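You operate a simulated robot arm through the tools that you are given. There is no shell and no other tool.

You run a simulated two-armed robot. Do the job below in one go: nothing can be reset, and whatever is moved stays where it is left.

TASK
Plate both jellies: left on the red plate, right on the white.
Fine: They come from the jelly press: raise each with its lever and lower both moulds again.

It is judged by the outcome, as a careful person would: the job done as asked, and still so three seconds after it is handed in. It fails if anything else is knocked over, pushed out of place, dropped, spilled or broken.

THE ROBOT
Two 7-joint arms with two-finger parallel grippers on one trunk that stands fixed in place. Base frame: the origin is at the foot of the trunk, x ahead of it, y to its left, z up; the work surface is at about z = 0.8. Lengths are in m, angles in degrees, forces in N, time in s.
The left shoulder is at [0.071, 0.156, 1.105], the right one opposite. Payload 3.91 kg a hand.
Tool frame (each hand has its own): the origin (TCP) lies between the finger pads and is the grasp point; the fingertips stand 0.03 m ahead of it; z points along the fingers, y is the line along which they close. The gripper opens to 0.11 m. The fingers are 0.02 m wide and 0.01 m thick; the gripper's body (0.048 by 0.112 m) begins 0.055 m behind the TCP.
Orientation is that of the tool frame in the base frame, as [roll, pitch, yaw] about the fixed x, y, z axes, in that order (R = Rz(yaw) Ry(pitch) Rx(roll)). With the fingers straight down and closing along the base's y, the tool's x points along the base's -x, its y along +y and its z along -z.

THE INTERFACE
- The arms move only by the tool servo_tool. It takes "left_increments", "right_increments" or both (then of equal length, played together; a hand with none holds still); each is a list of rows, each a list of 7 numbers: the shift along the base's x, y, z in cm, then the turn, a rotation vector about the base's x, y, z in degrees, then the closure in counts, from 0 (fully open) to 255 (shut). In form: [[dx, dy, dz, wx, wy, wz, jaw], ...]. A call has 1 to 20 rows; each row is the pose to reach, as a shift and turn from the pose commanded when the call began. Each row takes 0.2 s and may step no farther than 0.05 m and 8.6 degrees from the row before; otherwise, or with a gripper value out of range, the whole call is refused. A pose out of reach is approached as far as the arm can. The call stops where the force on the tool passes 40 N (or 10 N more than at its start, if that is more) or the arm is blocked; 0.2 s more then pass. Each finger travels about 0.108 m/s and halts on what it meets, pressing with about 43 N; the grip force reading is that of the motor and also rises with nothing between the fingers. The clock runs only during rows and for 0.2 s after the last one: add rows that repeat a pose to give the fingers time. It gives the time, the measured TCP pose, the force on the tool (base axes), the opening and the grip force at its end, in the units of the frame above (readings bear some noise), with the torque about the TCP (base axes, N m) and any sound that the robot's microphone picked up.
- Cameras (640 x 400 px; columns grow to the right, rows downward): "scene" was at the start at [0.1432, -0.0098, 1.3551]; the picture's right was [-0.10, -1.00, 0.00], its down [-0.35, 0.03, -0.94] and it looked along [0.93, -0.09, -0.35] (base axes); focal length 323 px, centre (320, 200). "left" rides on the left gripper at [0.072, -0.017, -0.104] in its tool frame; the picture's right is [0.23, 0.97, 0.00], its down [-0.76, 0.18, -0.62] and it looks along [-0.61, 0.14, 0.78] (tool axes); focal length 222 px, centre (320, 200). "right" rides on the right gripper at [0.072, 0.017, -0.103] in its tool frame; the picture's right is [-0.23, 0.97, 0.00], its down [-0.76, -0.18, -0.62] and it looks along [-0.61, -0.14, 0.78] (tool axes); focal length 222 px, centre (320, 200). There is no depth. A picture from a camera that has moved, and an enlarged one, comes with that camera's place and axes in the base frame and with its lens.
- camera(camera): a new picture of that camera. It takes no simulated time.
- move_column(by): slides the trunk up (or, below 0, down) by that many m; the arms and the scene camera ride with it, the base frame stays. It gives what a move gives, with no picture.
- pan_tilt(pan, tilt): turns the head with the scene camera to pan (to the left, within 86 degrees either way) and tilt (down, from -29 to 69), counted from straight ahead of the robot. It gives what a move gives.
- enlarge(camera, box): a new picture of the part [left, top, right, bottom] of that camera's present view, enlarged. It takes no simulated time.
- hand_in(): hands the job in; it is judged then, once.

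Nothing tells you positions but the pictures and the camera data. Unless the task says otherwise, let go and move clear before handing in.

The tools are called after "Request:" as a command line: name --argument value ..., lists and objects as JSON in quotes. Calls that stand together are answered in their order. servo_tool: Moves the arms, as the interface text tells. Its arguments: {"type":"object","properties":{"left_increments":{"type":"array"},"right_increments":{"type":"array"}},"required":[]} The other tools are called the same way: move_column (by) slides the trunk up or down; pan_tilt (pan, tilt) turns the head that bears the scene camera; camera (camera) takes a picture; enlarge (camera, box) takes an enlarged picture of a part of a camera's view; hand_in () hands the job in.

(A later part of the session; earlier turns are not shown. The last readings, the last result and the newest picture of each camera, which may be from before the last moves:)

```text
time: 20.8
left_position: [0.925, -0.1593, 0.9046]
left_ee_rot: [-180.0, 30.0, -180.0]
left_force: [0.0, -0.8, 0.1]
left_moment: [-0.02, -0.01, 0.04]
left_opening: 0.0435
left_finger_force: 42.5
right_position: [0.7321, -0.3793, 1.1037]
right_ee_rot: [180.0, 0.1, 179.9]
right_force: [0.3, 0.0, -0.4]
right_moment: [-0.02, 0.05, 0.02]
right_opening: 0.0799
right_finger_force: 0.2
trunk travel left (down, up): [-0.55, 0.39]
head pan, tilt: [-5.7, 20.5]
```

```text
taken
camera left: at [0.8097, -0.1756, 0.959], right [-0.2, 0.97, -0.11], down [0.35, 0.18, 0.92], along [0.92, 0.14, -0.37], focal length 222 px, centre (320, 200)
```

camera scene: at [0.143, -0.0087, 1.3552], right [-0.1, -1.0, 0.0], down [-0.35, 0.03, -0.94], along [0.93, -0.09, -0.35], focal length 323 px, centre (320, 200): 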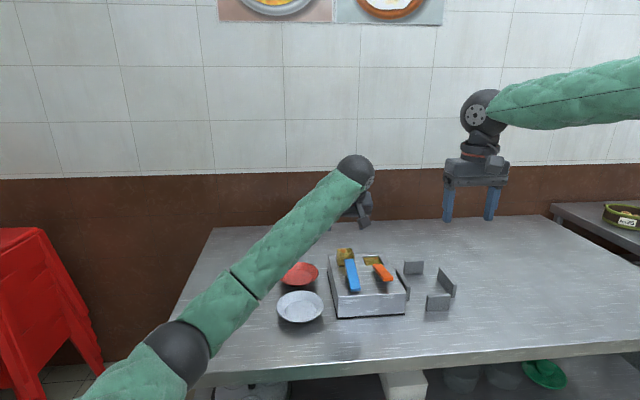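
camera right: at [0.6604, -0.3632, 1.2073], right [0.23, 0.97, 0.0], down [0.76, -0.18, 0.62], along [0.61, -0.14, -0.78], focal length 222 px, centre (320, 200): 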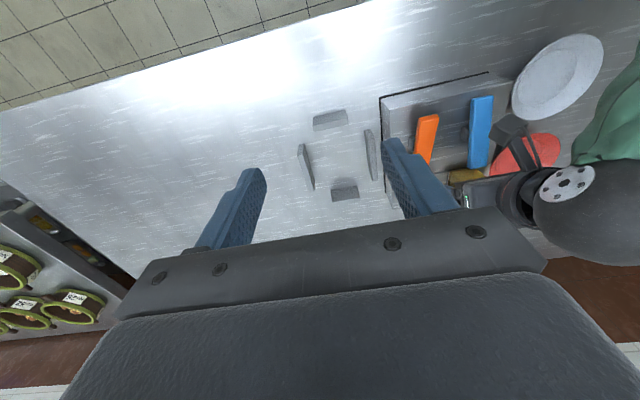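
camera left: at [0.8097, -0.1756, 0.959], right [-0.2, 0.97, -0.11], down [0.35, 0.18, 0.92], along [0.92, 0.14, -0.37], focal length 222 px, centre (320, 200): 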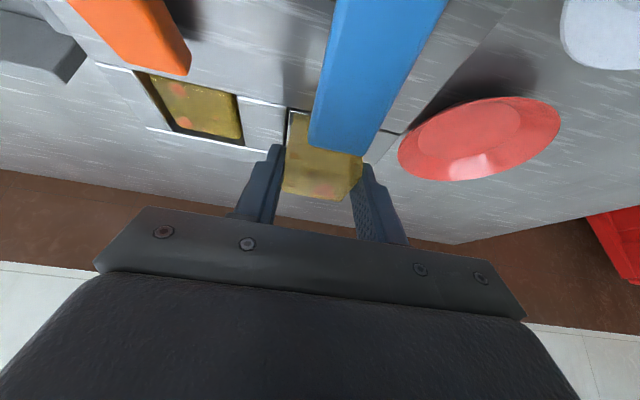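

The jelly is held at a 4.35 cm opening. I will lift it straight up slowly.

Request:
servo_tool --left_increments '[[0, 0, 0.7, 0, 0, 0, 170], [0, 0, 1.5, 0, 0, 0, 170], [0, 0, 3, 0, 0, 0, 170], [0, 0, 5, 0, 0, 0, 170], [0, 0, 7, 0, 0, 0, 170], [0, 0, 7, 0, 0, 0, 170]]'

Request:
camera --camera "left"

Request:
enlarge --camera "scene" --box '[260, 180, 420, 320]'

Request:
enlarge --camera "right" --box '[360, 20, 600, 230]'

```text
time: 22.2
left_position: [0.9252, -0.1592, 0.9744]
left_ee_rot: [180.0, 30.0, -179.9]
left_force: [-1.1, -0.5, 0.0]
left_moment: [0.02, -0.01, 0.03]
left_opening: 0.0434
left_finger_force: 42.4
right_position: [0.7316, -0.3789, 1.1048]
right_ee_rot: [180.0, 0.0, 179.9]
right_force: [0.3, 0.8, 0.7]
right_moment: [-0.02, 0.02, -0.02]
right_opening: 0.0796
right_finger_force: 0.1
trunk travel left (down, up): [-0.55, 0.39]
head pan, tilt: [-5.7, 20.5]
```

```text
taken
camera left: at [0.81, -0.175, 1.0292], right [-0.2, 0.97, -0.11], down [0.35, 0.18, 0.92], along [0.92, 0.14, -0.37], focal length 222 px, centre (320, 200)
```

left: 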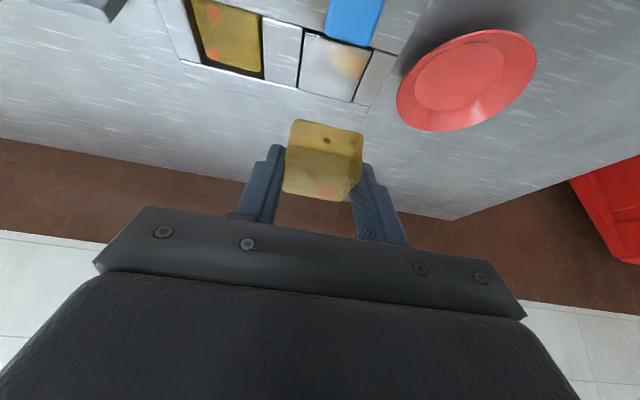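

```text
2.86 times, centred on (340, 250) of scene
camera zoom: at [0.1436, -0.0098, 1.3551], right [-0.1, -1.0, 0.0], down [-0.35, 0.03, -0.94], along [0.93, -0.09, -0.35], focal length 924 px, centre (263, 57)
```

zoom: 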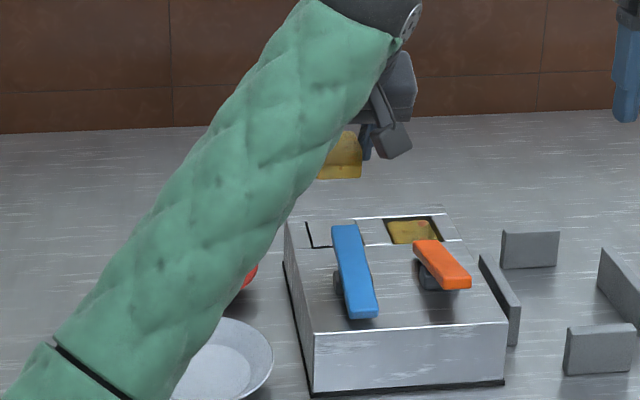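

```text
1.90 times, centred on (480, 125) of right
camera zoom: at [0.6607, -0.3631, 1.2071], right [0.23, 0.97, 0.0], down [0.76, -0.18, 0.62], along [0.61, -0.14, -0.78], focal length 423 px, centre (15, 343)
```

zoom: 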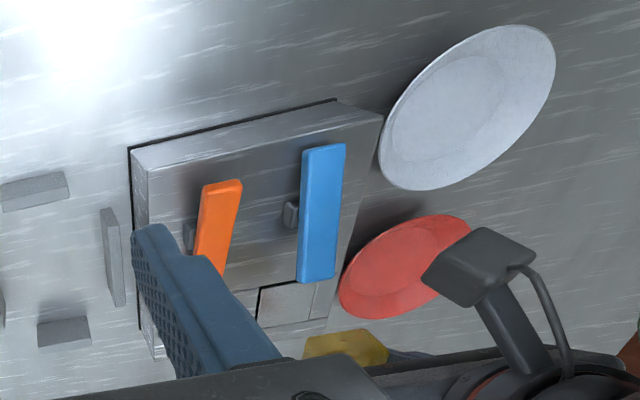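

The jelly is lifted and held square, and the raised platform below it is flush with the press top. I will carry it over the red plate at a safe height and look.

Request:
servo_tool --left_increments '[[0.4, 3, 0, 0, 0, 0, 170], [0.8, 6, 0, 0, 0, 0, 170], [1.2, 9, 0, 0, 0, 0, 170], [1.6, 12, 0, 0, 0, 0, 170], [1.8, 13.5, 0, 0, 0, 0, 170], [1.8, 13.5, 0, 0, 0, 0, 170]]'

Request:
camera --camera "left"

Request:
enlarge --camera "left" --box '[220, 0, 420, 220]'

Request:
camera --camera "right"

Request:
enlarge --camera "scene" --box '[240, 180, 400, 320]'

```text
time: 23.6
left_position: [0.9429, -0.0247, 0.9735]
left_ee_rot: [180.0, 29.9, 180.0]
left_force: [-0.2, 0.8, -1.4]
left_moment: [0.01, 0.03, -0.01]
left_opening: 0.0433
left_finger_force: 42.7
right_position: [0.7316, -0.3786, 1.103]
right_ee_rot: [179.9, 0.0, -179.9]
right_force: [-0.2, -0.6, -1.0]
right_moment: [0.04, -0.02, -0.02]
right_opening: 0.0799
right_finger_force: 0.1
trunk travel left (down, up): [-0.55, 0.39]
head pan, tilt: [-5.7, 20.5]
```

```text
taken
camera left: at [0.8276, -0.0406, 1.0276], right [-0.2, 0.97, -0.11], down [0.35, 0.18, 0.92], along [0.92, 0.14, -0.37], focal length 222 px, centre (320, 200)
```

left: 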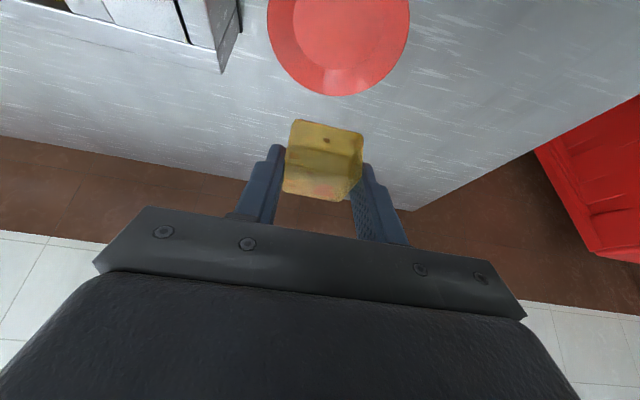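

```text
1.82 times, centred on (320, 110) of left
camera zoom: at [0.8276, -0.0406, 1.0276], right [-0.2, 0.97, -0.11], down [0.35, 0.18, 0.92], along [0.92, 0.14, -0.37], focal length 404 px, centre (320, 364)
```

zoom: 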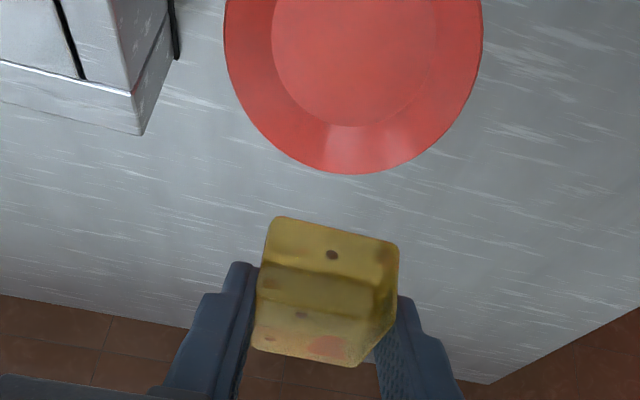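

```text
taken
camera right: at [0.6605, -0.3632, 1.2072], right [0.23, 0.97, 0.0], down [0.76, -0.18, 0.62], along [0.61, -0.14, -0.78], focal length 222 px, centre (320, 200)
```

right: 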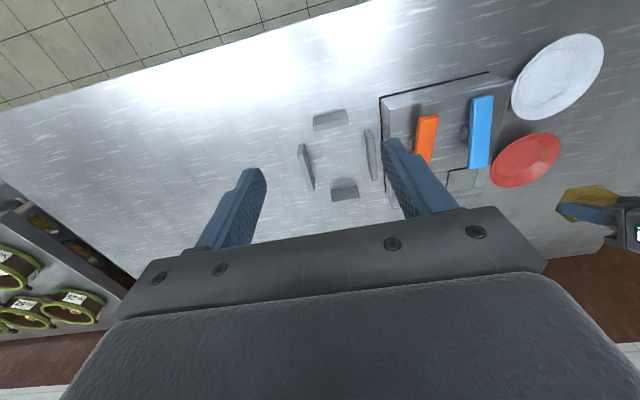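

```text
2.86 times, centred on (320, 250) of scene
camera zoom: at [0.1434, -0.0099, 1.3551], right [-0.1, -1.0, 0.0], down [-0.35, 0.03, -0.94], along [0.93, -0.09, -0.35], focal length 924 px, centre (320, 57)
```

zoom: 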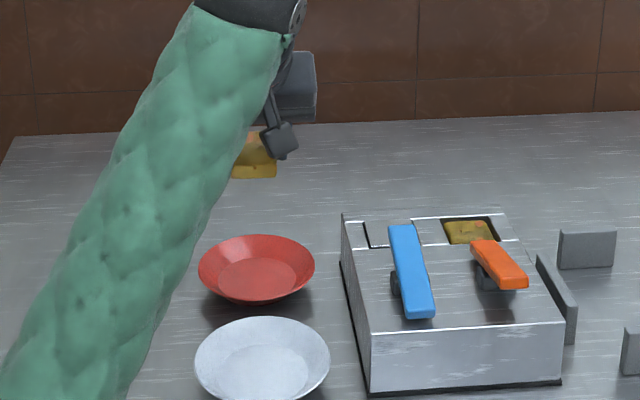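

The jelly is centred over the red plate, and everything is clear beneath it. I will lower it to just above the plate floor.

Request:
servo_tool --left_increments '[[-0.1, 0, -3, 0, 0, 0, 170], [-0.1, 0, -6, 0, 0, 0, 170], [-0.1, 0, -9, 0, 0, 0, 170], [-0.1, 0, -11, 0, 0, 0, 170], [-0.1, 0, -11.8, 0, 0, 0, 170], [-0.1, 0, -11.8, 0, 0, 0, 170]]'

Request:
camera --camera "left"

Request:
enlarge --camera "scene" --box '[240, 200, 360, 320]'

Request:
enlarge --camera "right" --box '[460, 80, 640, 260]'

```text
time: 25.0
left_position: [0.9361, -0.0263, 0.8661]
left_ee_rot: [180.0, 30.6, -179.9]
left_force: [-0.5, -0.3, -0.9]
left_moment: [-0.01, 0.01, -0.02]
left_opening: 0.0436
left_finger_force: 43.0
right_position: [0.723, -0.3799, 1.1096]
right_ee_rot: [180.0, 0.4, -180.0]
right_force: [0.1, 0.4, -0.2]
right_moment: [-0.01, 0.01, 0.0]
right_opening: 0.0798
right_finger_force: 0.0
trunk travel left (down, up): [-0.55, 0.39]
head pan, tilt: [-5.7, 20.5]
```

```text
taken
camera left: at [0.8198, -0.0421, 0.9183], right [-0.2, 0.97, -0.12], down [0.34, 0.18, 0.92], along [0.92, 0.14, -0.36], focal length 222 px, centre (320, 200)
```

left: 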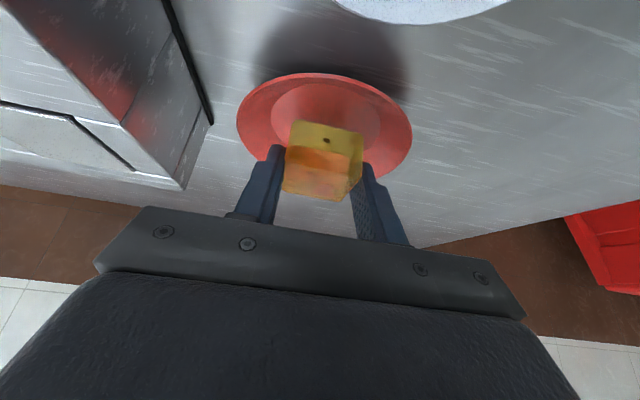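

```text
3.33 times, centred on (300, 260) of scene
camera zoom: at [0.1332, -0.0107, 1.3569], right [-0.1, -1.0, 0.0], down [-0.34, 0.04, -0.94], along [0.93, -0.09, -0.34], focal length 1078 px, centre (387, 0)
```

zoom: 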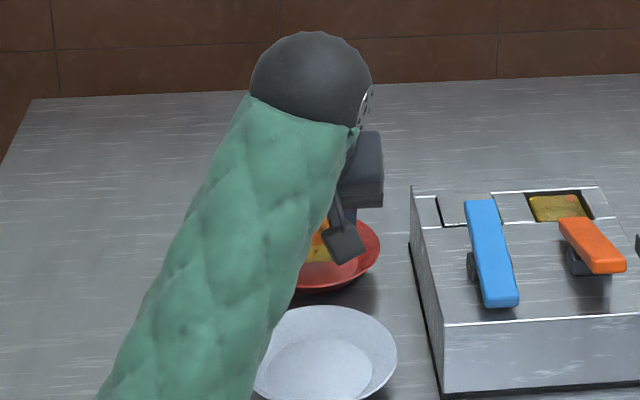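

```text
2.22 times, centred on (550, 170) of right
camera zoom: at [0.6516, -0.3638, 1.2128], right [0.23, 0.97, 0.0], down [0.76, -0.18, 0.63], along [0.61, -0.14, -0.78], focal length 494 px, centre (-191, 267)
```

zoom: 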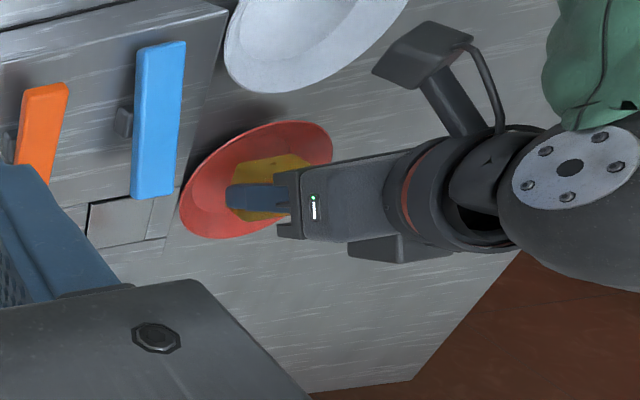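

The whole trunk leaned back slightly and the hand stopped about 1 cm high with no force on the tool. The low left elbow or forearm is probably resting on the table edge. I will back straight up at once.

Request:
servo_tool --left_increments '[[0, 0, 1, 0, 0, 0, 170], [0, 0, 2.5, 0, 0, 0, 170], [0, 0, 4.5, 0, 0, 0, 170], [0, 0, 4.5, 0, 0, 0, 170]]'

Request:
camera --camera "scene"

```text
time: 26.0
left_position: [0.9425, -0.0244, 0.9012]
left_ee_rot: [180.0, 30.0, -179.8]
left_force: [-0.2, -0.3, -1.2]
left_moment: [-0.03, 0.03, 0.0]
left_opening: 0.0433
left_finger_force: 43.2
right_position: [0.7321, -0.3774, 1.1043]
right_ee_rot: [-180.0, 0.0, -179.9]
right_force: [0.0, -0.1, 0.2]
right_moment: [-0.01, 0.02, 0.04]
right_opening: 0.0799
right_finger_force: 0.1
trunk travel left (down, up): [-0.55, 0.39]
head pan, tilt: [-5.7, 20.5]
```

```text
taken
camera scene: at [0.1432, -0.0097, 1.3551], right [-0.1, -0.99, 0.0], down [-0.35, 0.03, -0.94], along [0.93, -0.09, -0.35], focal length 323 px, centre (320, 200)
```

scene: 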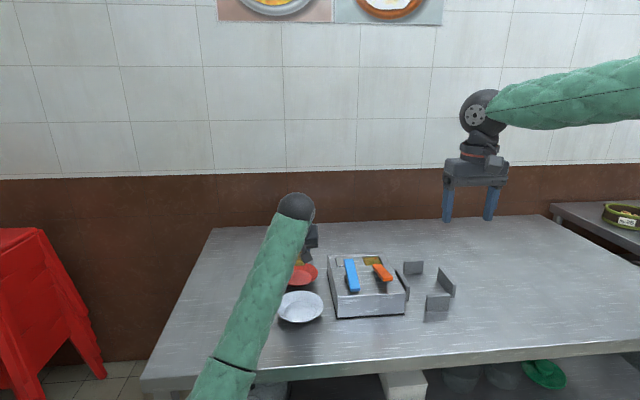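

Everything returned to normal and nothing on the table moved. I will raise the trunk so the elbow and forearm clear the table edge, then lower the hand again.

Request:
move_column --by 0.18

Request:
camera --camera "scene"

Request:
camera --camera "left"

```text
time: 28.0
left_position: [0.9436, -0.0272, 1.0798]
left_ee_rot: [-180.0, 29.9, 180.0]
left_force: [0.2, 0.1, -0.1]
left_moment: [0.05, 0.01, 0.0]
left_opening: 0.0435
left_finger_force: 42.8
right_position: [0.7315, -0.3787, 1.2842]
right_ee_rot: [179.9, -0.1, -180.0]
right_force: [0.0, -0.1, -0.4]
right_moment: [0.01, 0.01, -0.04]
right_opening: 0.0799
right_finger_force: 0.1
trunk travel left (down, up): [-0.73, 0.21]
head pan, tilt: [-5.7, 20.5]
```

```text
taken
camera scene: at [0.1437, -0.0101, 1.535], right [-0.1, -1.0, 0.0], down [-0.35, 0.04, -0.94], along [0.93, -0.09, -0.35], focal length 323 px, centre (320, 200)
```

scene: 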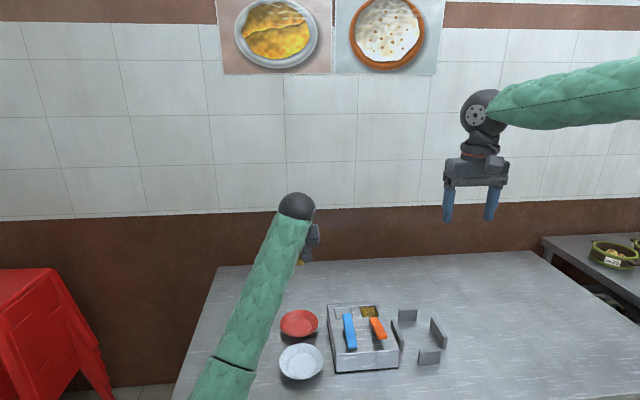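

```text
taken
camera left: at [0.8277, -0.042, 1.1343], right [-0.2, 0.97, -0.11], down [0.35, 0.18, 0.92], along [0.92, 0.14, -0.37], focal length 222 px, centre (320, 200)
```

left: 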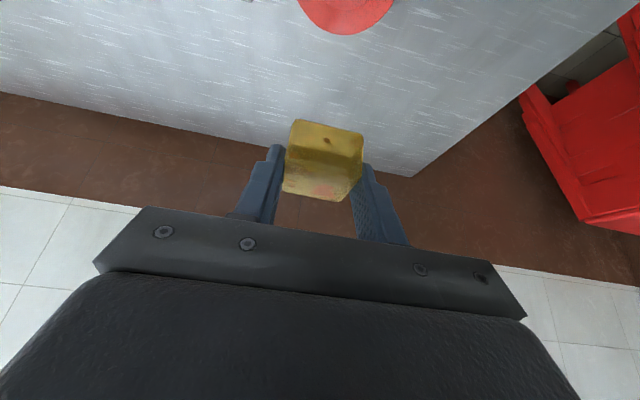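

The trunk is up 18 cm with both hands steady. I will lower the left hand to about z 0.90 and check the forearm's clearance.

Request:
servo_tool --left_increments '[[0, 0, -3.5, 0, 0, 0, 170], [0, 0, -7, 0, 0, 0, 170], [0, 0.1, -10.5, 0, 0, 0, 170], [0, 0.2, -14, 0, 0, 0, 170], [-0.1, 0.3, -17.5, 0, 0, 0, 170], [-0.1, 0.3, -17.5, 0, 0, 0, 170]]'

Request:
pan_tilt --pan 5 --tilt 40

Request:
camera --camera "scene"

Request:
camera --camera "left"

```text
time: 29.4
left_position: [0.942, -0.0216, 0.905]
left_ee_rot: [179.9, 30.0, 180.0]
left_force: [-0.3, 0.1, 0.0]
left_moment: [0.01, 0.0, -0.01]
left_opening: 0.0433
left_finger_force: 43.3
right_position: [0.731, -0.3799, 1.2847]
right_ee_rot: [180.0, 0.0, 179.9]
right_force: [0.0, -0.3, -0.8]
right_moment: [-0.02, 0.0, 0.0]
right_opening: 0.0796
right_finger_force: 0.0
trunk travel left (down, up): [-0.73, 0.21]
head pan, tilt: [-5.7, 20.5]
```

```text
time: 30.2
left_position: [0.9421, -0.0224, 0.9057]
left_ee_rot: [-180.0, 30.0, -179.9]
left_force: [0.5, 0.7, -0.7]
left_moment: [0.0, 0.01, 0.03]
left_opening: 0.0434
left_finger_force: 43.0
right_position: [0.7317, -0.3799, 1.2848]
right_ee_rot: [-180.0, 0.0, -180.0]
right_force: [0.4, 0.3, 0.3]
right_moment: [-0.01, 0.02, -0.01]
right_opening: 0.0799
right_finger_force: 0.1
trunk travel left (down, up): [-0.73, 0.21]
head pan, tilt: [5.0, 40.0]
```

```text
taken
camera scene: at [0.1356, 0.0066, 1.5046], right [0.09, -1.0, 0.0], down [-0.64, -0.06, -0.77], along [0.76, 0.07, -0.64], focal length 323 px, centre (320, 200)
```

scene: 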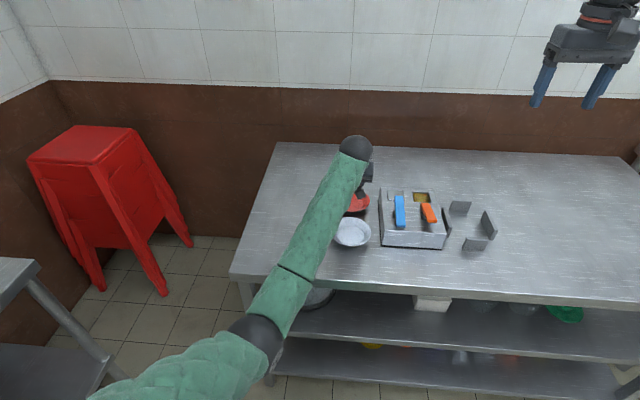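

```text
taken
camera left: at [0.8261, -0.0385, 0.9592], right [-0.2, 0.97, -0.11], down [0.35, 0.18, 0.92], along [0.92, 0.14, -0.37], focal length 222 px, centre (320, 200)
```

left: 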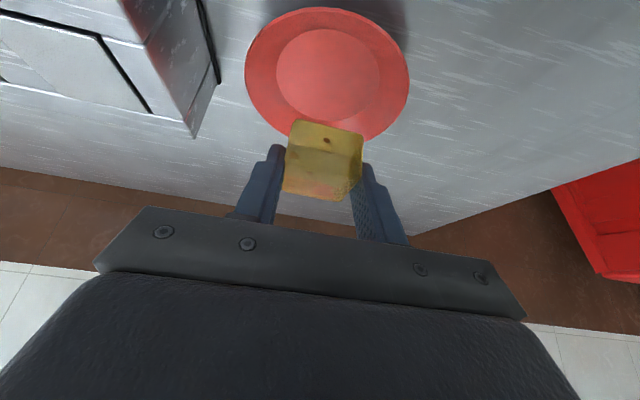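

The forearm is now well clear of the table, and the jelly is above the red plate, whose centre I now put at about (0.951, −0.025). I will lower in small steps toward contact.

Request:
servo_tool --left_increments '[[0, -0.3, -2, 0, 0, 0, 170], [0, -0.3, -4, 0, 0, 0, 170], [0, -0.3, -5, 0, 0, 0, 170], [0, -0.3, -5.2, 0, 0, 0, 170], [0, -0.3, -5.4, 0, 0, 0, 170]]'

Request:
enlarge --camera "left" --box '[220, 40, 440, 220]'

Request:
camera --camera "scene"

```text
time: 31.4
left_position: [0.9427, -0.0255, 0.852]
left_ee_rot: [-180.0, 30.1, -180.0]
left_force: [-0.4, 0.5, -0.9]
left_moment: [-0.02, 0.01, -0.03]
left_opening: 0.0433
left_finger_force: 43.5
right_position: [0.7307, -0.3792, 1.2835]
right_ee_rot: [-180.0, 0.0, 179.9]
right_force: [0.3, 0.3, 0.7]
right_moment: [-0.02, 0.0, -0.03]
right_opening: 0.0798
right_finger_force: 0.2
trunk travel left (down, up): [-0.73, 0.21]
head pan, tilt: [5.0, 40.0]
```

```text
2.22 times, centred on (330, 130) of left
camera zoom: at [0.8264, -0.0426, 0.9056], right [-0.2, 0.97, -0.11], down [0.35, 0.18, 0.92], along [0.92, 0.14, -0.37], focal length 494 px, centre (298, 356)
```

zoom: 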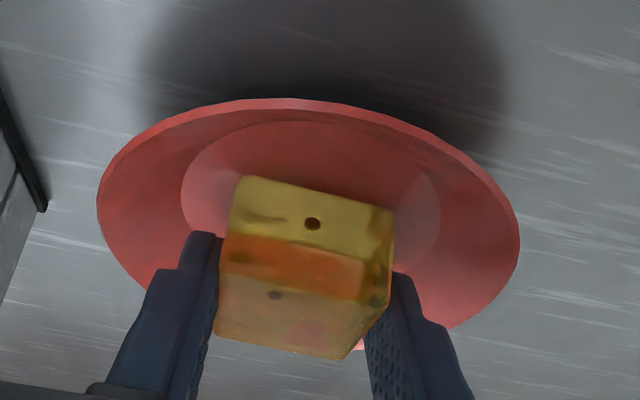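

```text
taken
camera scene: at [0.1355, 0.0066, 1.5045], right [0.09, -1.0, 0.0], down [-0.64, -0.06, -0.77], along [0.76, 0.07, -0.64], focal length 323 px, centre (320, 200)
```

scene: 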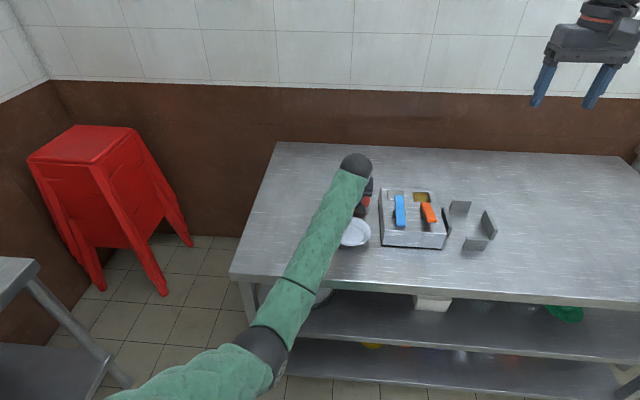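

The jelly is well inside the plate's flat floor and not touching yet. I will continue down a few millimetres at a time.

Request:
servo_tool --left_increments '[[-0.1, 0, -0.2, 0, 0, 0, 170], [-0.2, 0, -0.4, 0, 0, 0, 170], [-0.2, 0, -0.5, 0, 0, 0, 170]]'

```text
time: 32.2
left_position: [0.9395, -0.0257, 0.8477]
left_ee_rot: [180.0, 30.0, 180.0]
left_force: [-1.2, -0.3, 3.4]
left_moment: [-0.1, 0.03, 0.01]
left_opening: 0.0433
left_finger_force: 42.9
right_position: [0.7303, -0.3784, 1.2839]
right_ee_rot: [180.0, 0.0, 179.9]
right_force: [0.1, -0.6, -0.2]
right_moment: [0.03, -0.03, 0.01]
right_opening: 0.0798
right_finger_force: 0.0
trunk travel left (down, up): [-0.73, 0.21]
head pan, tilt: [5.0, 40.0]
```

There is a light contact (3.4 N upward). I will go 1 mm more to confirm it is seated, then look.

Request:
servo_tool --left_increments '[[0, 0, -0.1, 0, 0, 0, 170], [0, 0, -0.1, 0, 0, 0, 170]]'

Request:
enlarge --camera "left" --box '[220, 40, 440, 220]'

```text
time: 32.8
left_position: [0.9405, -0.0258, 0.847]
left_ee_rot: [-180.0, 30.1, -179.9]
left_force: [0.9, 0.9, 8.9]
left_moment: [-0.14, -0.15, 0.04]
left_opening: 0.0435
left_finger_force: 43.0
right_position: [0.7312, -0.3788, 1.2851]
right_ee_rot: [180.0, 0.0, -179.9]
right_force: [0.0, -0.7, -0.4]
right_moment: [-0.02, -0.02, 0.0]
right_opening: 0.0796
right_finger_force: 0.1
trunk travel left (down, up): [-0.73, 0.21]
head pan, tilt: [5.0, 40.0]
```

```text
2.22 times, centred on (330, 130) of left
camera zoom: at [0.8243, -0.0419, 0.9012], right [-0.2, 0.97, -0.11], down [0.35, 0.18, 0.92], along [0.92, 0.14, -0.37], focal length 494 px, centre (298, 356)
```

zoom: 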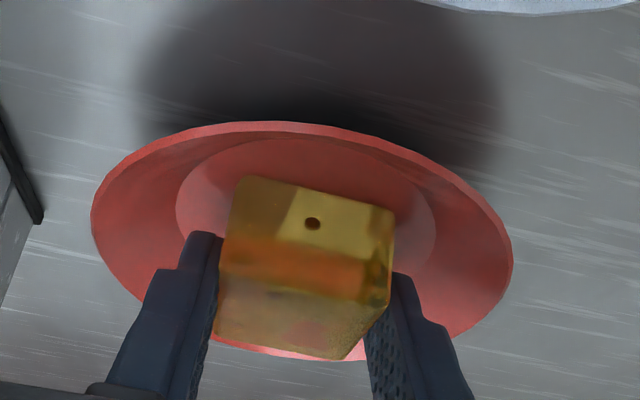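

The jelly is seated on the plate floor. I will open the fingers a little and then rise straight up.

Request:
servo_tool --left_increments '[[0, 0, 0, 0, 0, 0, 150], [0, 0, 0, 0, 0, 0, 140], [0, 0, 0, 0, 0, 0, 125], [0, 0, 0, 0, 0, 0, 115], [0, 0, 1, 0, 0, 0, 115], [0, 0, 2.5, 0, 0, 0, 115], [0, 0, 5, 0, 0, 0, 110], [0, 0, 8, 0, 0, 0, 100], [0, 0, 11, 0, 0, 0, 90], [0, 0, 11, 0, 0, 0, 90]]'

Request:
camera --camera "left"

Request:
camera --camera "scene"

```text
time: 35.0
left_position: [0.9394, -0.0258, 0.9549]
left_ee_rot: [180.0, 30.0, -180.0]
left_force: [-0.1, -0.1, -1.1]
left_moment: [-0.01, 0.0, 0.01]
left_opening: 0.0714
left_finger_force: 0.1
right_position: [0.7315, -0.3792, 1.2848]
right_ee_rot: [179.9, 0.0, -179.9]
right_force: [-0.1, -0.6, 0.3]
right_moment: [-0.04, 0.01, -0.03]
right_opening: 0.0797
right_finger_force: 0.0
trunk travel left (down, up): [-0.73, 0.21]
head pan, tilt: [5.0, 40.0]
```

```text
taken
camera left: at [0.8237, -0.0419, 1.0087], right [-0.2, 0.97, -0.11], down [0.35, 0.18, 0.92], along [0.92, 0.14, -0.37], focal length 222 px, centre (320, 200)
```

left: 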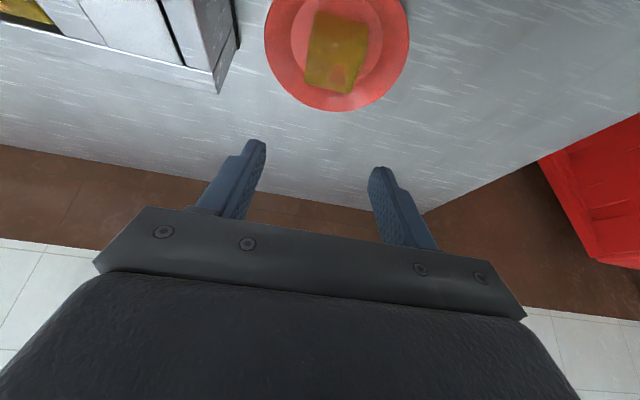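

```text
taken
camera scene: at [0.1357, 0.0068, 1.5045], right [0.09, -1.0, 0.0], down [-0.64, -0.06, -0.77], along [0.76, 0.07, -0.64], focal length 323 px, centre (320, 200)
```

scene: 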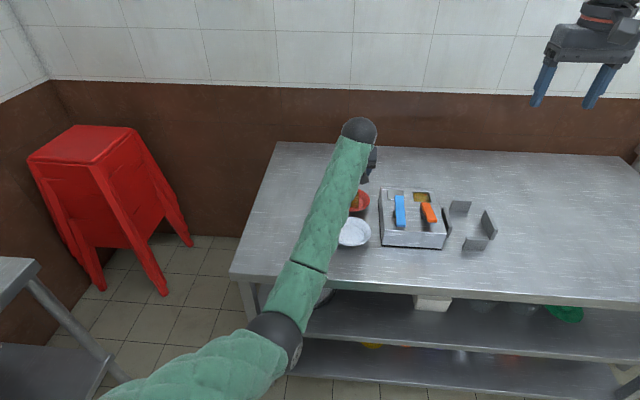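

The left jelly rests upright on the red plate. Next I will lower the blue mould: close the left fingers and hover above the raised far end of the blue lever at about (0.884, −0.16).

Request:
servo_tool --left_increments '[[-1.2, -2.7, 0.5, 0, 0, 0, 150], [-2.4, -5.4, 1, 0, 0, 0, 200], [-3.7, -8.1, 1.5, 0, 0, 0, 255], [-4.9, -10.8, 1.5, 0, 0, 0, 255], [-6.1, -13.4, 1.5, 0, 0, 0, 255], [-6.1, -13.4, 1.5, 0, 0, 0, 255]]'

Request:
camera --camera "left"

Request:
enlarge --camera "scene" --box '[320, 150, 480, 270]'

```text
time: 36.6
left_position: [0.9115, -0.0876, 0.9702]
left_ee_rot: [175.3, 31.8, -179.0]
left_force: [0.8, 0.1, -0.6]
left_moment: [-0.04, -0.02, 0.02]
left_opening: 0.0001
left_finger_force: 37.8
right_position: [0.7315, -0.3799, 1.2841]
right_ee_rot: [179.9, -0.1, -179.9]
right_force: [-0.5, -0.5, 0.0]
right_moment: [0.05, 0.0, 0.0]
right_opening: 0.0799
right_finger_force: 0.1
trunk travel left (down, up): [-0.73, 0.21]
head pan, tilt: [5.0, 40.0]
stopped in row 6 (left hand): the arm was blocked; the commanded pose is now the measured one
```

```text
taken
camera left: at [0.7956, -0.1143, 1.0187], right [-0.25, 0.97, -0.05], down [0.31, 0.13, 0.94], along [0.92, 0.22, -0.33], focal length 222 px, centre (320, 200)
```

left: 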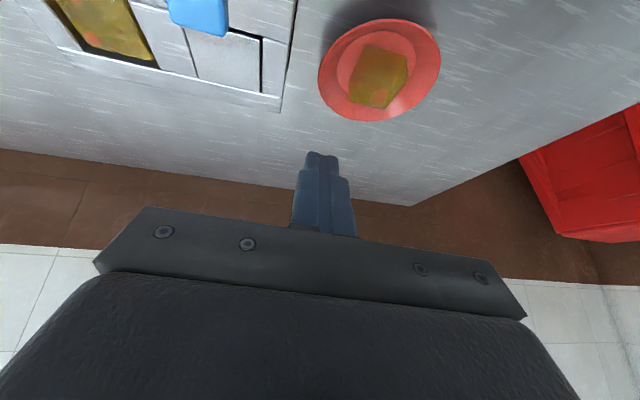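

```text
3.33 times, centred on (400, 210) of scene
camera zoom: at [0.1354, 0.0064, 1.5045], right [0.09, -1.0, 0.0], down [-0.64, -0.06, -0.77], along [0.76, 0.07, -0.64], focal length 1078 px, centre (53, 167)
```

zoom: 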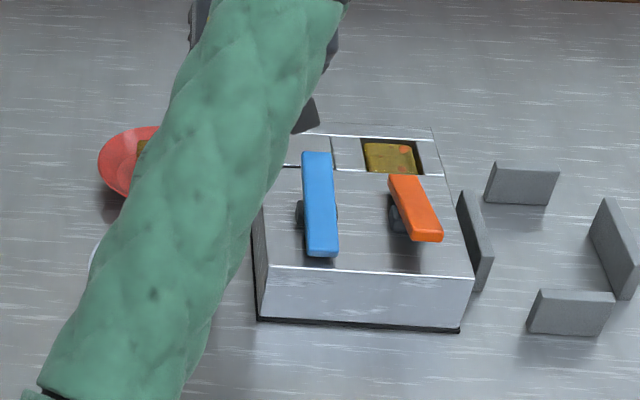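

The left arm was blocked partway, probably by its elbow meeting the trunk at this column height. I will look down at the arm.

Request:
pan_tilt --pan 5 --tilt 65

Request:
camera --camera "scene"

```text
time: 37.5
left_position: [0.9122, -0.0885, 0.9699]
left_ee_rot: [175.4, 31.7, -178.9]
left_force: [0.3, -0.1, -0.5]
left_moment: [0.01, 0.0, 0.0]
left_opening: 0.0002
left_finger_force: 37.4
right_position: [0.7312, -0.3785, 1.2848]
right_ee_rot: [-180.0, 0.1, -180.0]
right_force: [-0.3, 0.2, 0.6]
right_moment: [0.02, -0.03, -0.01]
right_opening: 0.0798
right_finger_force: 0.2
trunk travel left (down, up): [-0.73, 0.21]
head pan, tilt: [5.0, 65.0]
```

```text
taken
camera scene: at [0.1112, 0.0044, 1.4723], right [0.09, -1.0, 0.0], down [-0.9, -0.08, -0.42], along [0.42, 0.04, -0.91], focal length 323 px, centre (320, 200)
```

scene: 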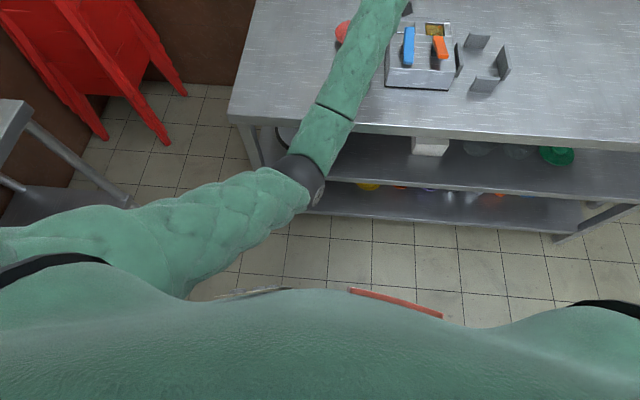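

The left upper arm now crosses close to the chest, so I will bring it back to the left, clear of everything. The right arm can do the rest with a forward tilt.

Request:
servo_tool --left_increments '[[1.0, 2.7, 0.5, 0, 0, 0, 255], [1.2, 5.4, 2, 0, 0, 0, 255], [0, 8.5, 4, 0, 0, 0, 255], [-3, 12, 5, 0, 0, 0, 255], [-6, 15.5, 6, 0, 0, 0, 255], [-9, 19, 7, 0, 0, 0, 255], [-12, 22, 8, 0, 0, 0, 255], [-15.5, 24, 10, 0, 0, 0, 255], [-19, 25, 13, 0, 0, 0, 255], [-23, 25.5, 15, 0, 0, 0, 255], [-25, 26, 19, 0, 0, 0, 255], [-25, 26, 19, 0, 0, 0, 255]]'

Request:
pan_tilt --pan -5 --tilt 35

Request:
camera --camera "scene"

Request:
enlarge --camera "scene" --box '[260, 170, 420, 290]'

```text
time: 39.7
left_position: [0.7069, 0.2501, 1.0979]
left_ee_rot: [164.6, 32.6, -179.9]
left_force: [0.0, 0.6, 0.7]
left_moment: [-0.03, -0.03, -0.02]
left_opening: 0.0
left_finger_force: 37.4
left hand out of reach, approached as far as the arm can: row 10
right_position: [0.7337, -0.374, 1.2847]
right_ee_rot: [-179.9, -0.2, -179.9]
right_force: [0.4, 0.0, -0.1]
right_moment: [-0.04, -0.01, 0.03]
right_opening: 0.0797
right_finger_force: 0.1
trunk travel left (down, up): [-0.73, 0.21]
head pan, tilt: [5.0, 65.0]
stopped in row 10 (left hand): the arm was blocked; the commanded pose is now the measured one
```

```text
time: 40.6
left_position: [0.7074, 0.2461, 1.0982]
left_ee_rot: [164.5, 32.7, 180.0]
left_force: [0.1, 0.6, -0.1]
left_moment: [0.01, -0.02, 0.01]
left_opening: 0.0
left_finger_force: 38.0
right_position: [0.7314, -0.3774, 1.2859]
right_ee_rot: [-179.9, 0.0, 180.0]
right_force: [0.3, 0.2, 0.0]
right_moment: [0.01, 0.02, 0.0]
right_opening: 0.0798
right_finger_force: 0.0
trunk travel left (down, up): [-0.73, 0.21]
head pan, tilt: [-5.0, 35.0]
```

```text
taken
camera scene: at [0.1383, -0.0079, 1.512], right [-0.09, -1.0, 0.0], down [-0.57, 0.05, -0.82], along [0.82, -0.07, -0.57], focal length 323 px, centre (320, 200)
```

scene: 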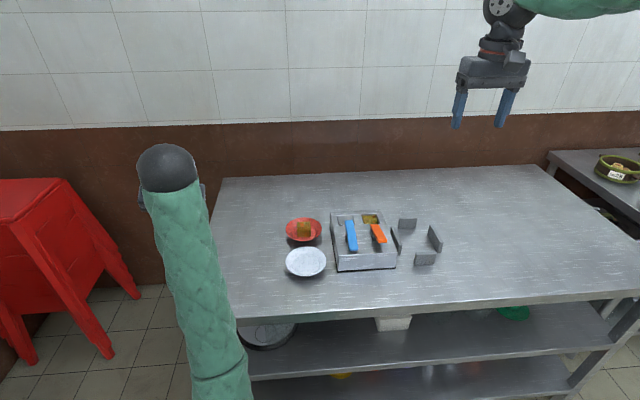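

```text
3.33 times, centred on (340, 230) of scene
camera zoom: at [0.1383, -0.0079, 1.512], right [-0.09, -1.0, 0.0], down [-0.57, 0.05, -0.82], along [0.82, -0.07, -0.57], focal length 1078 px, centre (253, 100)
```

zoom: 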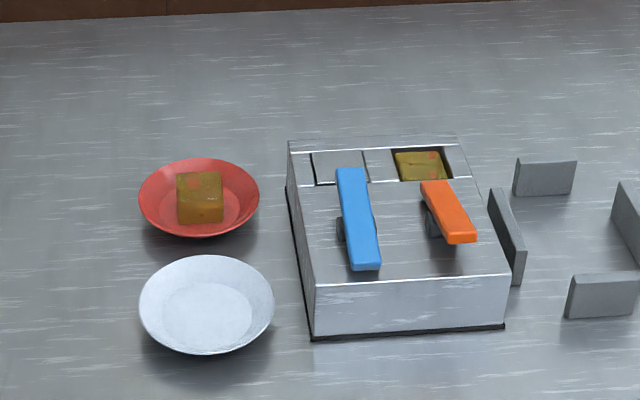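

The left jelly sits nicely on the red plate, and the left arm is parked off to the left. I will lower the trunk back to its first height, where I know the right arm's reach.

Request:
move_column --by -0.18

Request:
camera --camera "scene"

Request:
camera --camera "right"

```text
time: 42.6
left_position: [0.7072, 0.2466, 0.9167]
left_ee_rot: [164.5, 32.6, -179.9]
left_force: [1.0, -0.7, 0.4]
left_moment: [-0.01, -0.02, 0.01]
left_opening: 0.0001
left_finger_force: 37.9
right_position: [0.7311, -0.3783, 1.1046]
right_ee_rot: [179.9, 0.0, -180.0]
right_force: [0.2, -0.9, 0.8]
right_moment: [0.0, 0.0, -0.01]
right_opening: 0.0794
right_finger_force: 0.0
trunk travel left (down, up): [-0.55, 0.39]
head pan, tilt: [-5.0, 35.0]
```

```text
taken
camera scene: at [0.1381, -0.0083, 1.3322], right [-0.09, -1.0, 0.0], down [-0.57, 0.05, -0.82], along [0.82, -0.07, -0.57], focal length 323 px, centre (320, 200)
```

scene: 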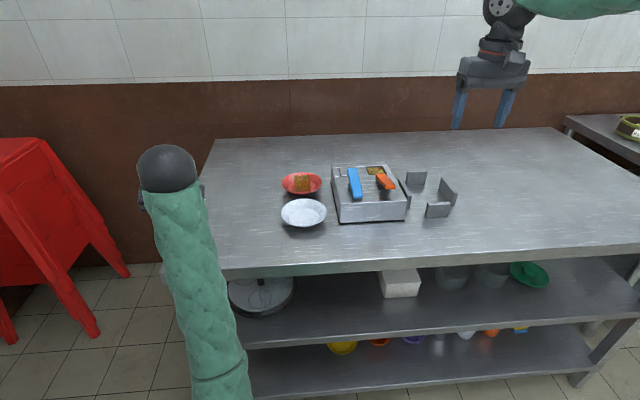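

```text
taken
camera right: at [0.6603, -0.3626, 1.2075], right [0.23, 0.97, 0.0], down [0.76, -0.18, 0.62], along [0.61, -0.14, -0.78], focal length 222 px, centre (320, 200)
```

right: 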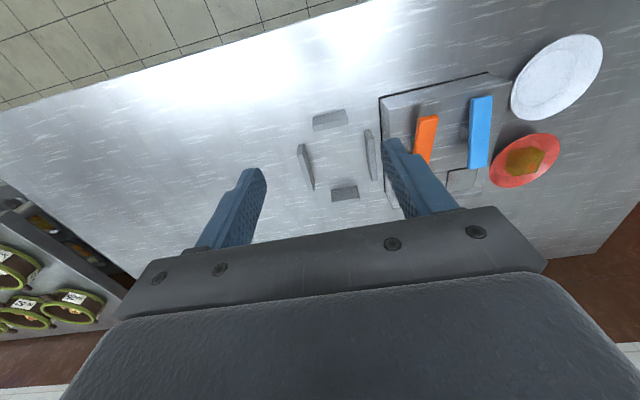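

The scene is unchanged and both arms are clear. I will tilt the right hand 35° forward, close it, and bring it above the near end of the orange lever.

Request:
servo_tool --right_increments '[[1.2, 2.7, -2, 0, -6, 0, 150], [2.4, 5.4, -4, 0, -12, 0, 255], [3.6, 8.1, -6, 0, -18, 0, 255], [4.8, 10.8, -8, 0, -24, 0, 255], [6.0, 13.0, -11, 0, -30, 0, 255], [6.3, 13.6, -14, 0, -35, 0, 255], [6.3, 13.6, -14.9, 0, -35, 0, 255], [6.3, 13.6, -14.9, 0, -35, 0, 255]]'

Request:
camera --camera "right"

Request:
enlarge --camera "scene" --box '[320, 120, 440, 240]'

```text
time: 44.4
left_position: [0.7072, 0.2467, 0.9179]
left_ee_rot: [164.5, 32.6, -179.9]
left_force: [-0.5, 0.1, -1.0]
left_moment: [0.01, -0.04, -0.01]
left_opening: 0.0
left_finger_force: 37.9
right_position: [0.7957, -0.2423, 0.9538]
right_ee_rot: [180.0, 35.0, 180.0]
right_force: [0.2, 0.1, -0.4]
right_moment: [-0.01, 0.01, 0.02]
right_opening: 0.0
right_finger_force: 38.1
trunk travel left (down, up): [-0.55, 0.39]
head pan, tilt: [-5.0, 35.0]
```

```text
taken
camera right: at [0.6777, -0.227, 0.9965], right [0.19, 0.97, 0.13], down [0.27, -0.18, 0.95], along [0.95, -0.14, -0.29], focal length 222 px, centre (320, 200)
```

right: 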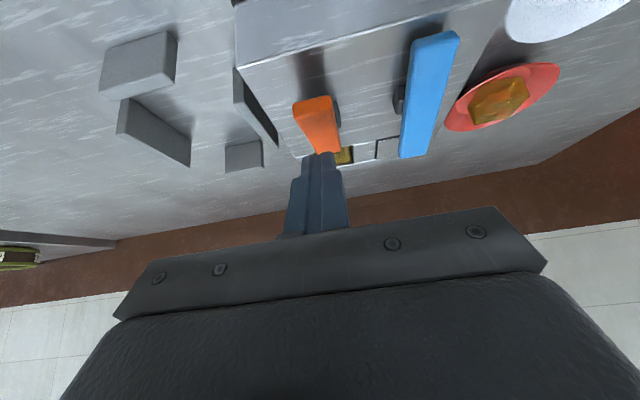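

```text
3.33 times, centred on (380, 180) of scene
camera zoom: at [0.1383, -0.0084, 1.3321], right [-0.09, -1.0, 0.0], down [-0.57, 0.05, -0.82], along [0.82, -0.07, -0.57], focal length 1078 px, centre (120, 267)
```

zoom: 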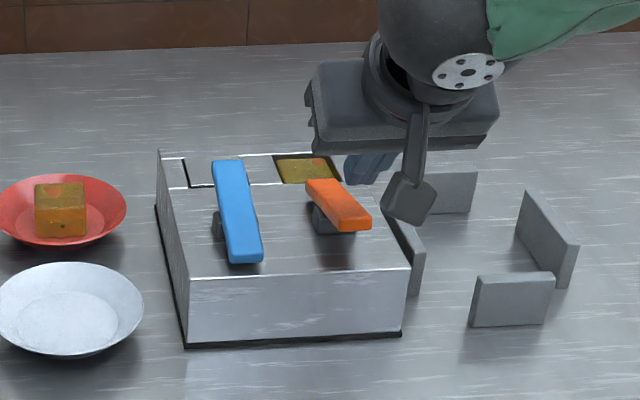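

The closed fingertips are above the near end of the orange lever (y≈−0.24). I will press down in small steps.

Request:
servo_tool --right_increments '[[-0.2, 0.1, -1.2, 0, 0, 0, 255], [-0.2, 0.1, -2.0, 0, 0, 0, 255], [-0.2, 0.1, -2.5, 0, 0, 0, 255], [-0.2, 0.1, -3.0, 0, 0, 0, 255], [-0.2, 0.1, -3.4, 0, 0, 0, 255], [-0.2, 0.1, -3.7, 0, 0, 0, 255]]'

Request:
enlarge --camera "scene" --box '[320, 120, 440, 240]'

```text
time: 45.8
left_position: [0.7072, 0.2469, 0.9172]
left_ee_rot: [164.5, 32.6, 180.0]
left_force: [0.2, 0.1, 0.1]
left_moment: [-0.01, 0.0, 0.02]
left_opening: 0.0
left_finger_force: 37.8
right_position: [0.7923, -0.2416, 0.9177]
right_ee_rot: [-180.0, 34.9, 180.0]
right_force: [1.3, -0.5, -1.4]
right_moment: [0.01, 0.03, 0.01]
right_opening: 0.0001
right_finger_force: 37.5
trunk travel left (down, up): [-0.55, 0.39]
head pan, tilt: [-5.0, 35.0]
```

```text
3.33 times, centred on (380, 180) of scene
camera zoom: at [0.1385, -0.0084, 1.332], right [-0.09, -1.0, 0.0], down [-0.57, 0.05, -0.82], along [0.82, -0.07, -0.57], focal length 1078 px, centre (120, 267)
```

zoom: 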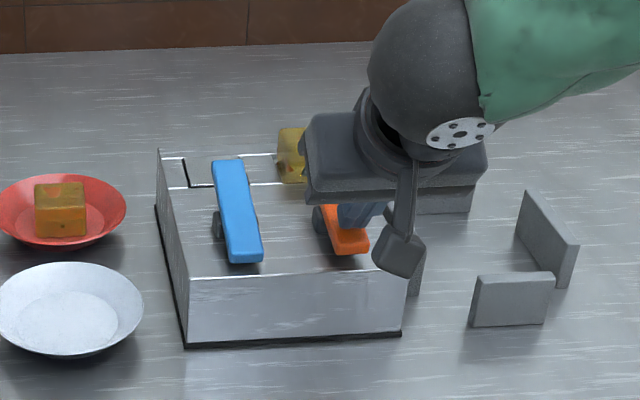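

The orange lever is going down and the right jelly is rising. I will press a little further to its stop.

Request:
servo_tool --right_increments '[[0, 0, -0.2, 0, 0, 0, 255], [0, 0, -0.4, 0, 0, 0, 255], [0, 0, -0.6, 0, 0, 0, 255], [0, 0, -0.8, 0, 0, 0, 255]]'

```text
time: 46.8
left_position: [0.7061, 0.2478, 0.9188]
left_ee_rot: [164.5, 32.8, -180.0]
left_force: [-0.2, 0.2, -0.1]
left_moment: [0.0, 0.02, 0.0]
left_opening: 0.0002
left_finger_force: 37.5
right_position: [0.7923, -0.2411, 0.9145]
right_ee_rot: [180.0, 35.2, -180.0]
right_force: [2.6, -6.2, 31.5]
right_moment: [-0.16, -0.35, -0.06]
right_opening: 0.0002
right_finger_force: 38.3
trunk travel left (down, up): [-0.55, 0.39]
head pan, tilt: [-5.0, 35.0]
```

The orange lever is at its stop. I will lift off and move above the raised far end of the blue lever to lower that mould.

Request:
servo_tool --right_increments '[[0, 0, 1.0, 0, 0, 0, 255], [0, 0, 3, 0, 0, 0, 255], [0, 0, 6, 0, 0, 0, 255], [2, 2, 8, 0, 0, 0, 255], [5, 5, 8, 0, 0, 0, 255], [8.3, 8.0, 7, 0, 0, 0, 255], [8.3, 8.0, 6, 0, 0, 0, 255], [8.3, 8.0, 6, 0, 0, 0, 255]]'

Request:
camera --camera "right"

Request:
enlarge --camera "scene" --box '[300, 120, 440, 240]'

```text
time: 48.6
left_position: [0.7075, 0.2464, 0.9175]
left_ee_rot: [164.6, 32.4, -179.9]
left_force: [0.3, 0.4, 0.5]
left_moment: [0.02, -0.02, -0.02]
left_opening: 0.0
left_finger_force: 37.5
right_position: [0.8756, -0.162, 0.9706]
right_ee_rot: [-180.0, 35.0, -180.0]
right_force: [-0.2, -0.1, -0.5]
right_moment: [-0.02, -0.01, -0.02]
right_opening: 0.0
right_finger_force: 37.4
trunk travel left (down, up): [-0.55, 0.39]
head pan, tilt: [-5.0, 35.0]
```

```text
taken
camera right: at [0.7587, -0.1457, 1.0139], right [0.19, 0.97, 0.13], down [0.27, -0.18, 0.95], along [0.95, -0.14, -0.29], focal length 222 px, centre (320, 200)
```

right: 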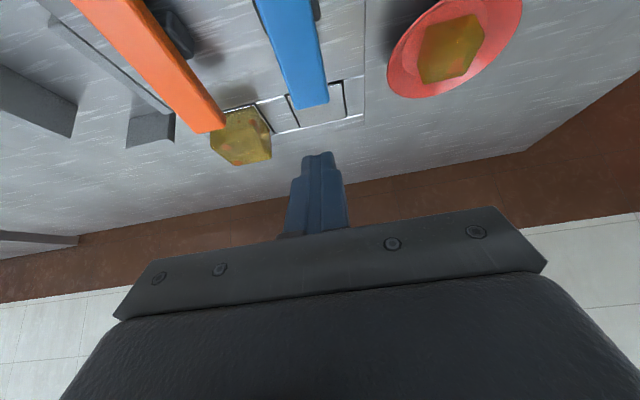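

```text
3.33 times, centred on (370, 180) of scene
camera zoom: at [0.139, -0.0081, 1.332], right [-0.09, -1.0, 0.0], down [-0.57, 0.05, -0.82], along [0.82, -0.07, -0.57], focal length 1078 px, centre (153, 267)
```

zoom: 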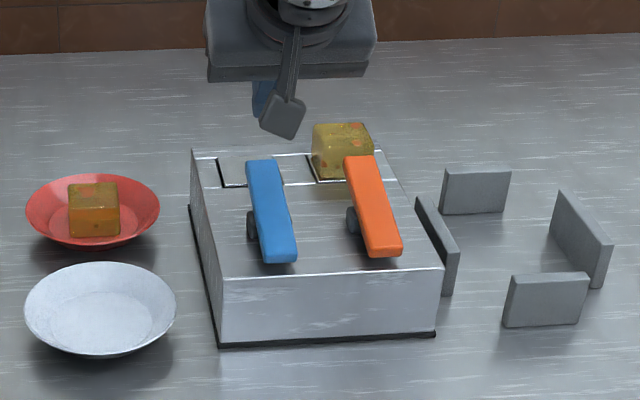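

The right jelly is up, and the blue lever's raised far end is right below the fingertip. I will press it down to lower the left mould.

Request:
servo_tool --right_increments '[[-0.6, 0.1, -1.5, 0, 0, 0, 255], [-0.6, 0.1, -3.2, 0, 0, 0, 255], [-0.6, 0.1, -4.0, 0, 0, 0, 255], [-0.6, 0.1, -4.5, 0, 0, 0, 255], [-0.6, 0.1, -5.0, 0, 0, 0, 255], [-0.6, 0.1, -5.4, 0, 0, 0, 255]]'

Request:
enlarge --camera "scene" --box '[300, 120, 440, 240]'

```text
time: 50.0
left_position: [0.708, 0.247, 0.9166]
left_ee_rot: [164.5, 32.6, -180.0]
left_force: [0.1, 0.0, 0.5]
left_moment: [-0.01, 0.0, 0.03]
left_opening: 0.0001
left_finger_force: 38.2
right_position: [0.8697, -0.1594, 0.9152]
right_ee_rot: [-180.0, 34.9, -179.8]
right_force: [0.6, 0.0, 0.6]
right_moment: [0.0, 0.02, 0.0]
right_opening: 0.0
right_finger_force: 37.4
trunk travel left (down, up): [-0.55, 0.39]
head pan, tilt: [-5.0, 35.0]
```

```text
3.33 times, centred on (370, 180) of scene
camera zoom: at [0.1384, -0.0083, 1.3321], right [-0.09, -1.0, 0.0], down [-0.57, 0.05, -0.82], along [0.82, -0.07, -0.57], focal length 1078 px, centre (153, 267)
```

zoom: 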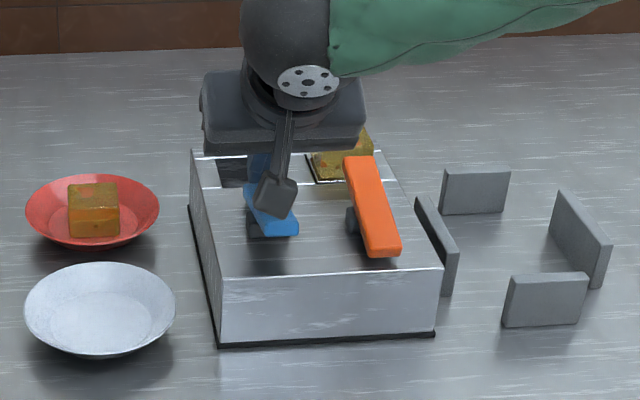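

The blue lever is tilting back and the left mould is sinking. I will press it the last bit to its stop.

Request:
servo_tool --right_increments '[[0, 0, -0.2, 0, 0, 0, 255], [0, 0, -0.4, 0, 0, 0, 255], [0, 0, -0.6, 0, 0, 0, 255], [0, 0, -0.8, 0, 0, 0, 255]]'

```text
time: 51.2
left_position: [0.7068, 0.2471, 0.9181]
left_ee_rot: [164.5, 32.6, -180.0]
left_force: [0.4, -0.1, 0.5]
left_moment: [0.01, 0.0, -0.02]
left_opening: 0.0
left_finger_force: 37.7
right_position: [0.8717, -0.1598, 0.9143]
right_ee_rot: [179.8, 35.5, -179.9]
right_force: [1.6, 1.5, 12.9]
right_moment: [0.09, -0.12, 0.11]
right_opening: 0.0
right_finger_force: 37.4
trunk travel left (down, up): [-0.55, 0.39]
head pan, tilt: [-5.0, 35.0]
stopped in row 4 (right hand): the force on the tool passed its limit at 42 N (the readings are from after the stop); the commanded pose is now the measured one
```

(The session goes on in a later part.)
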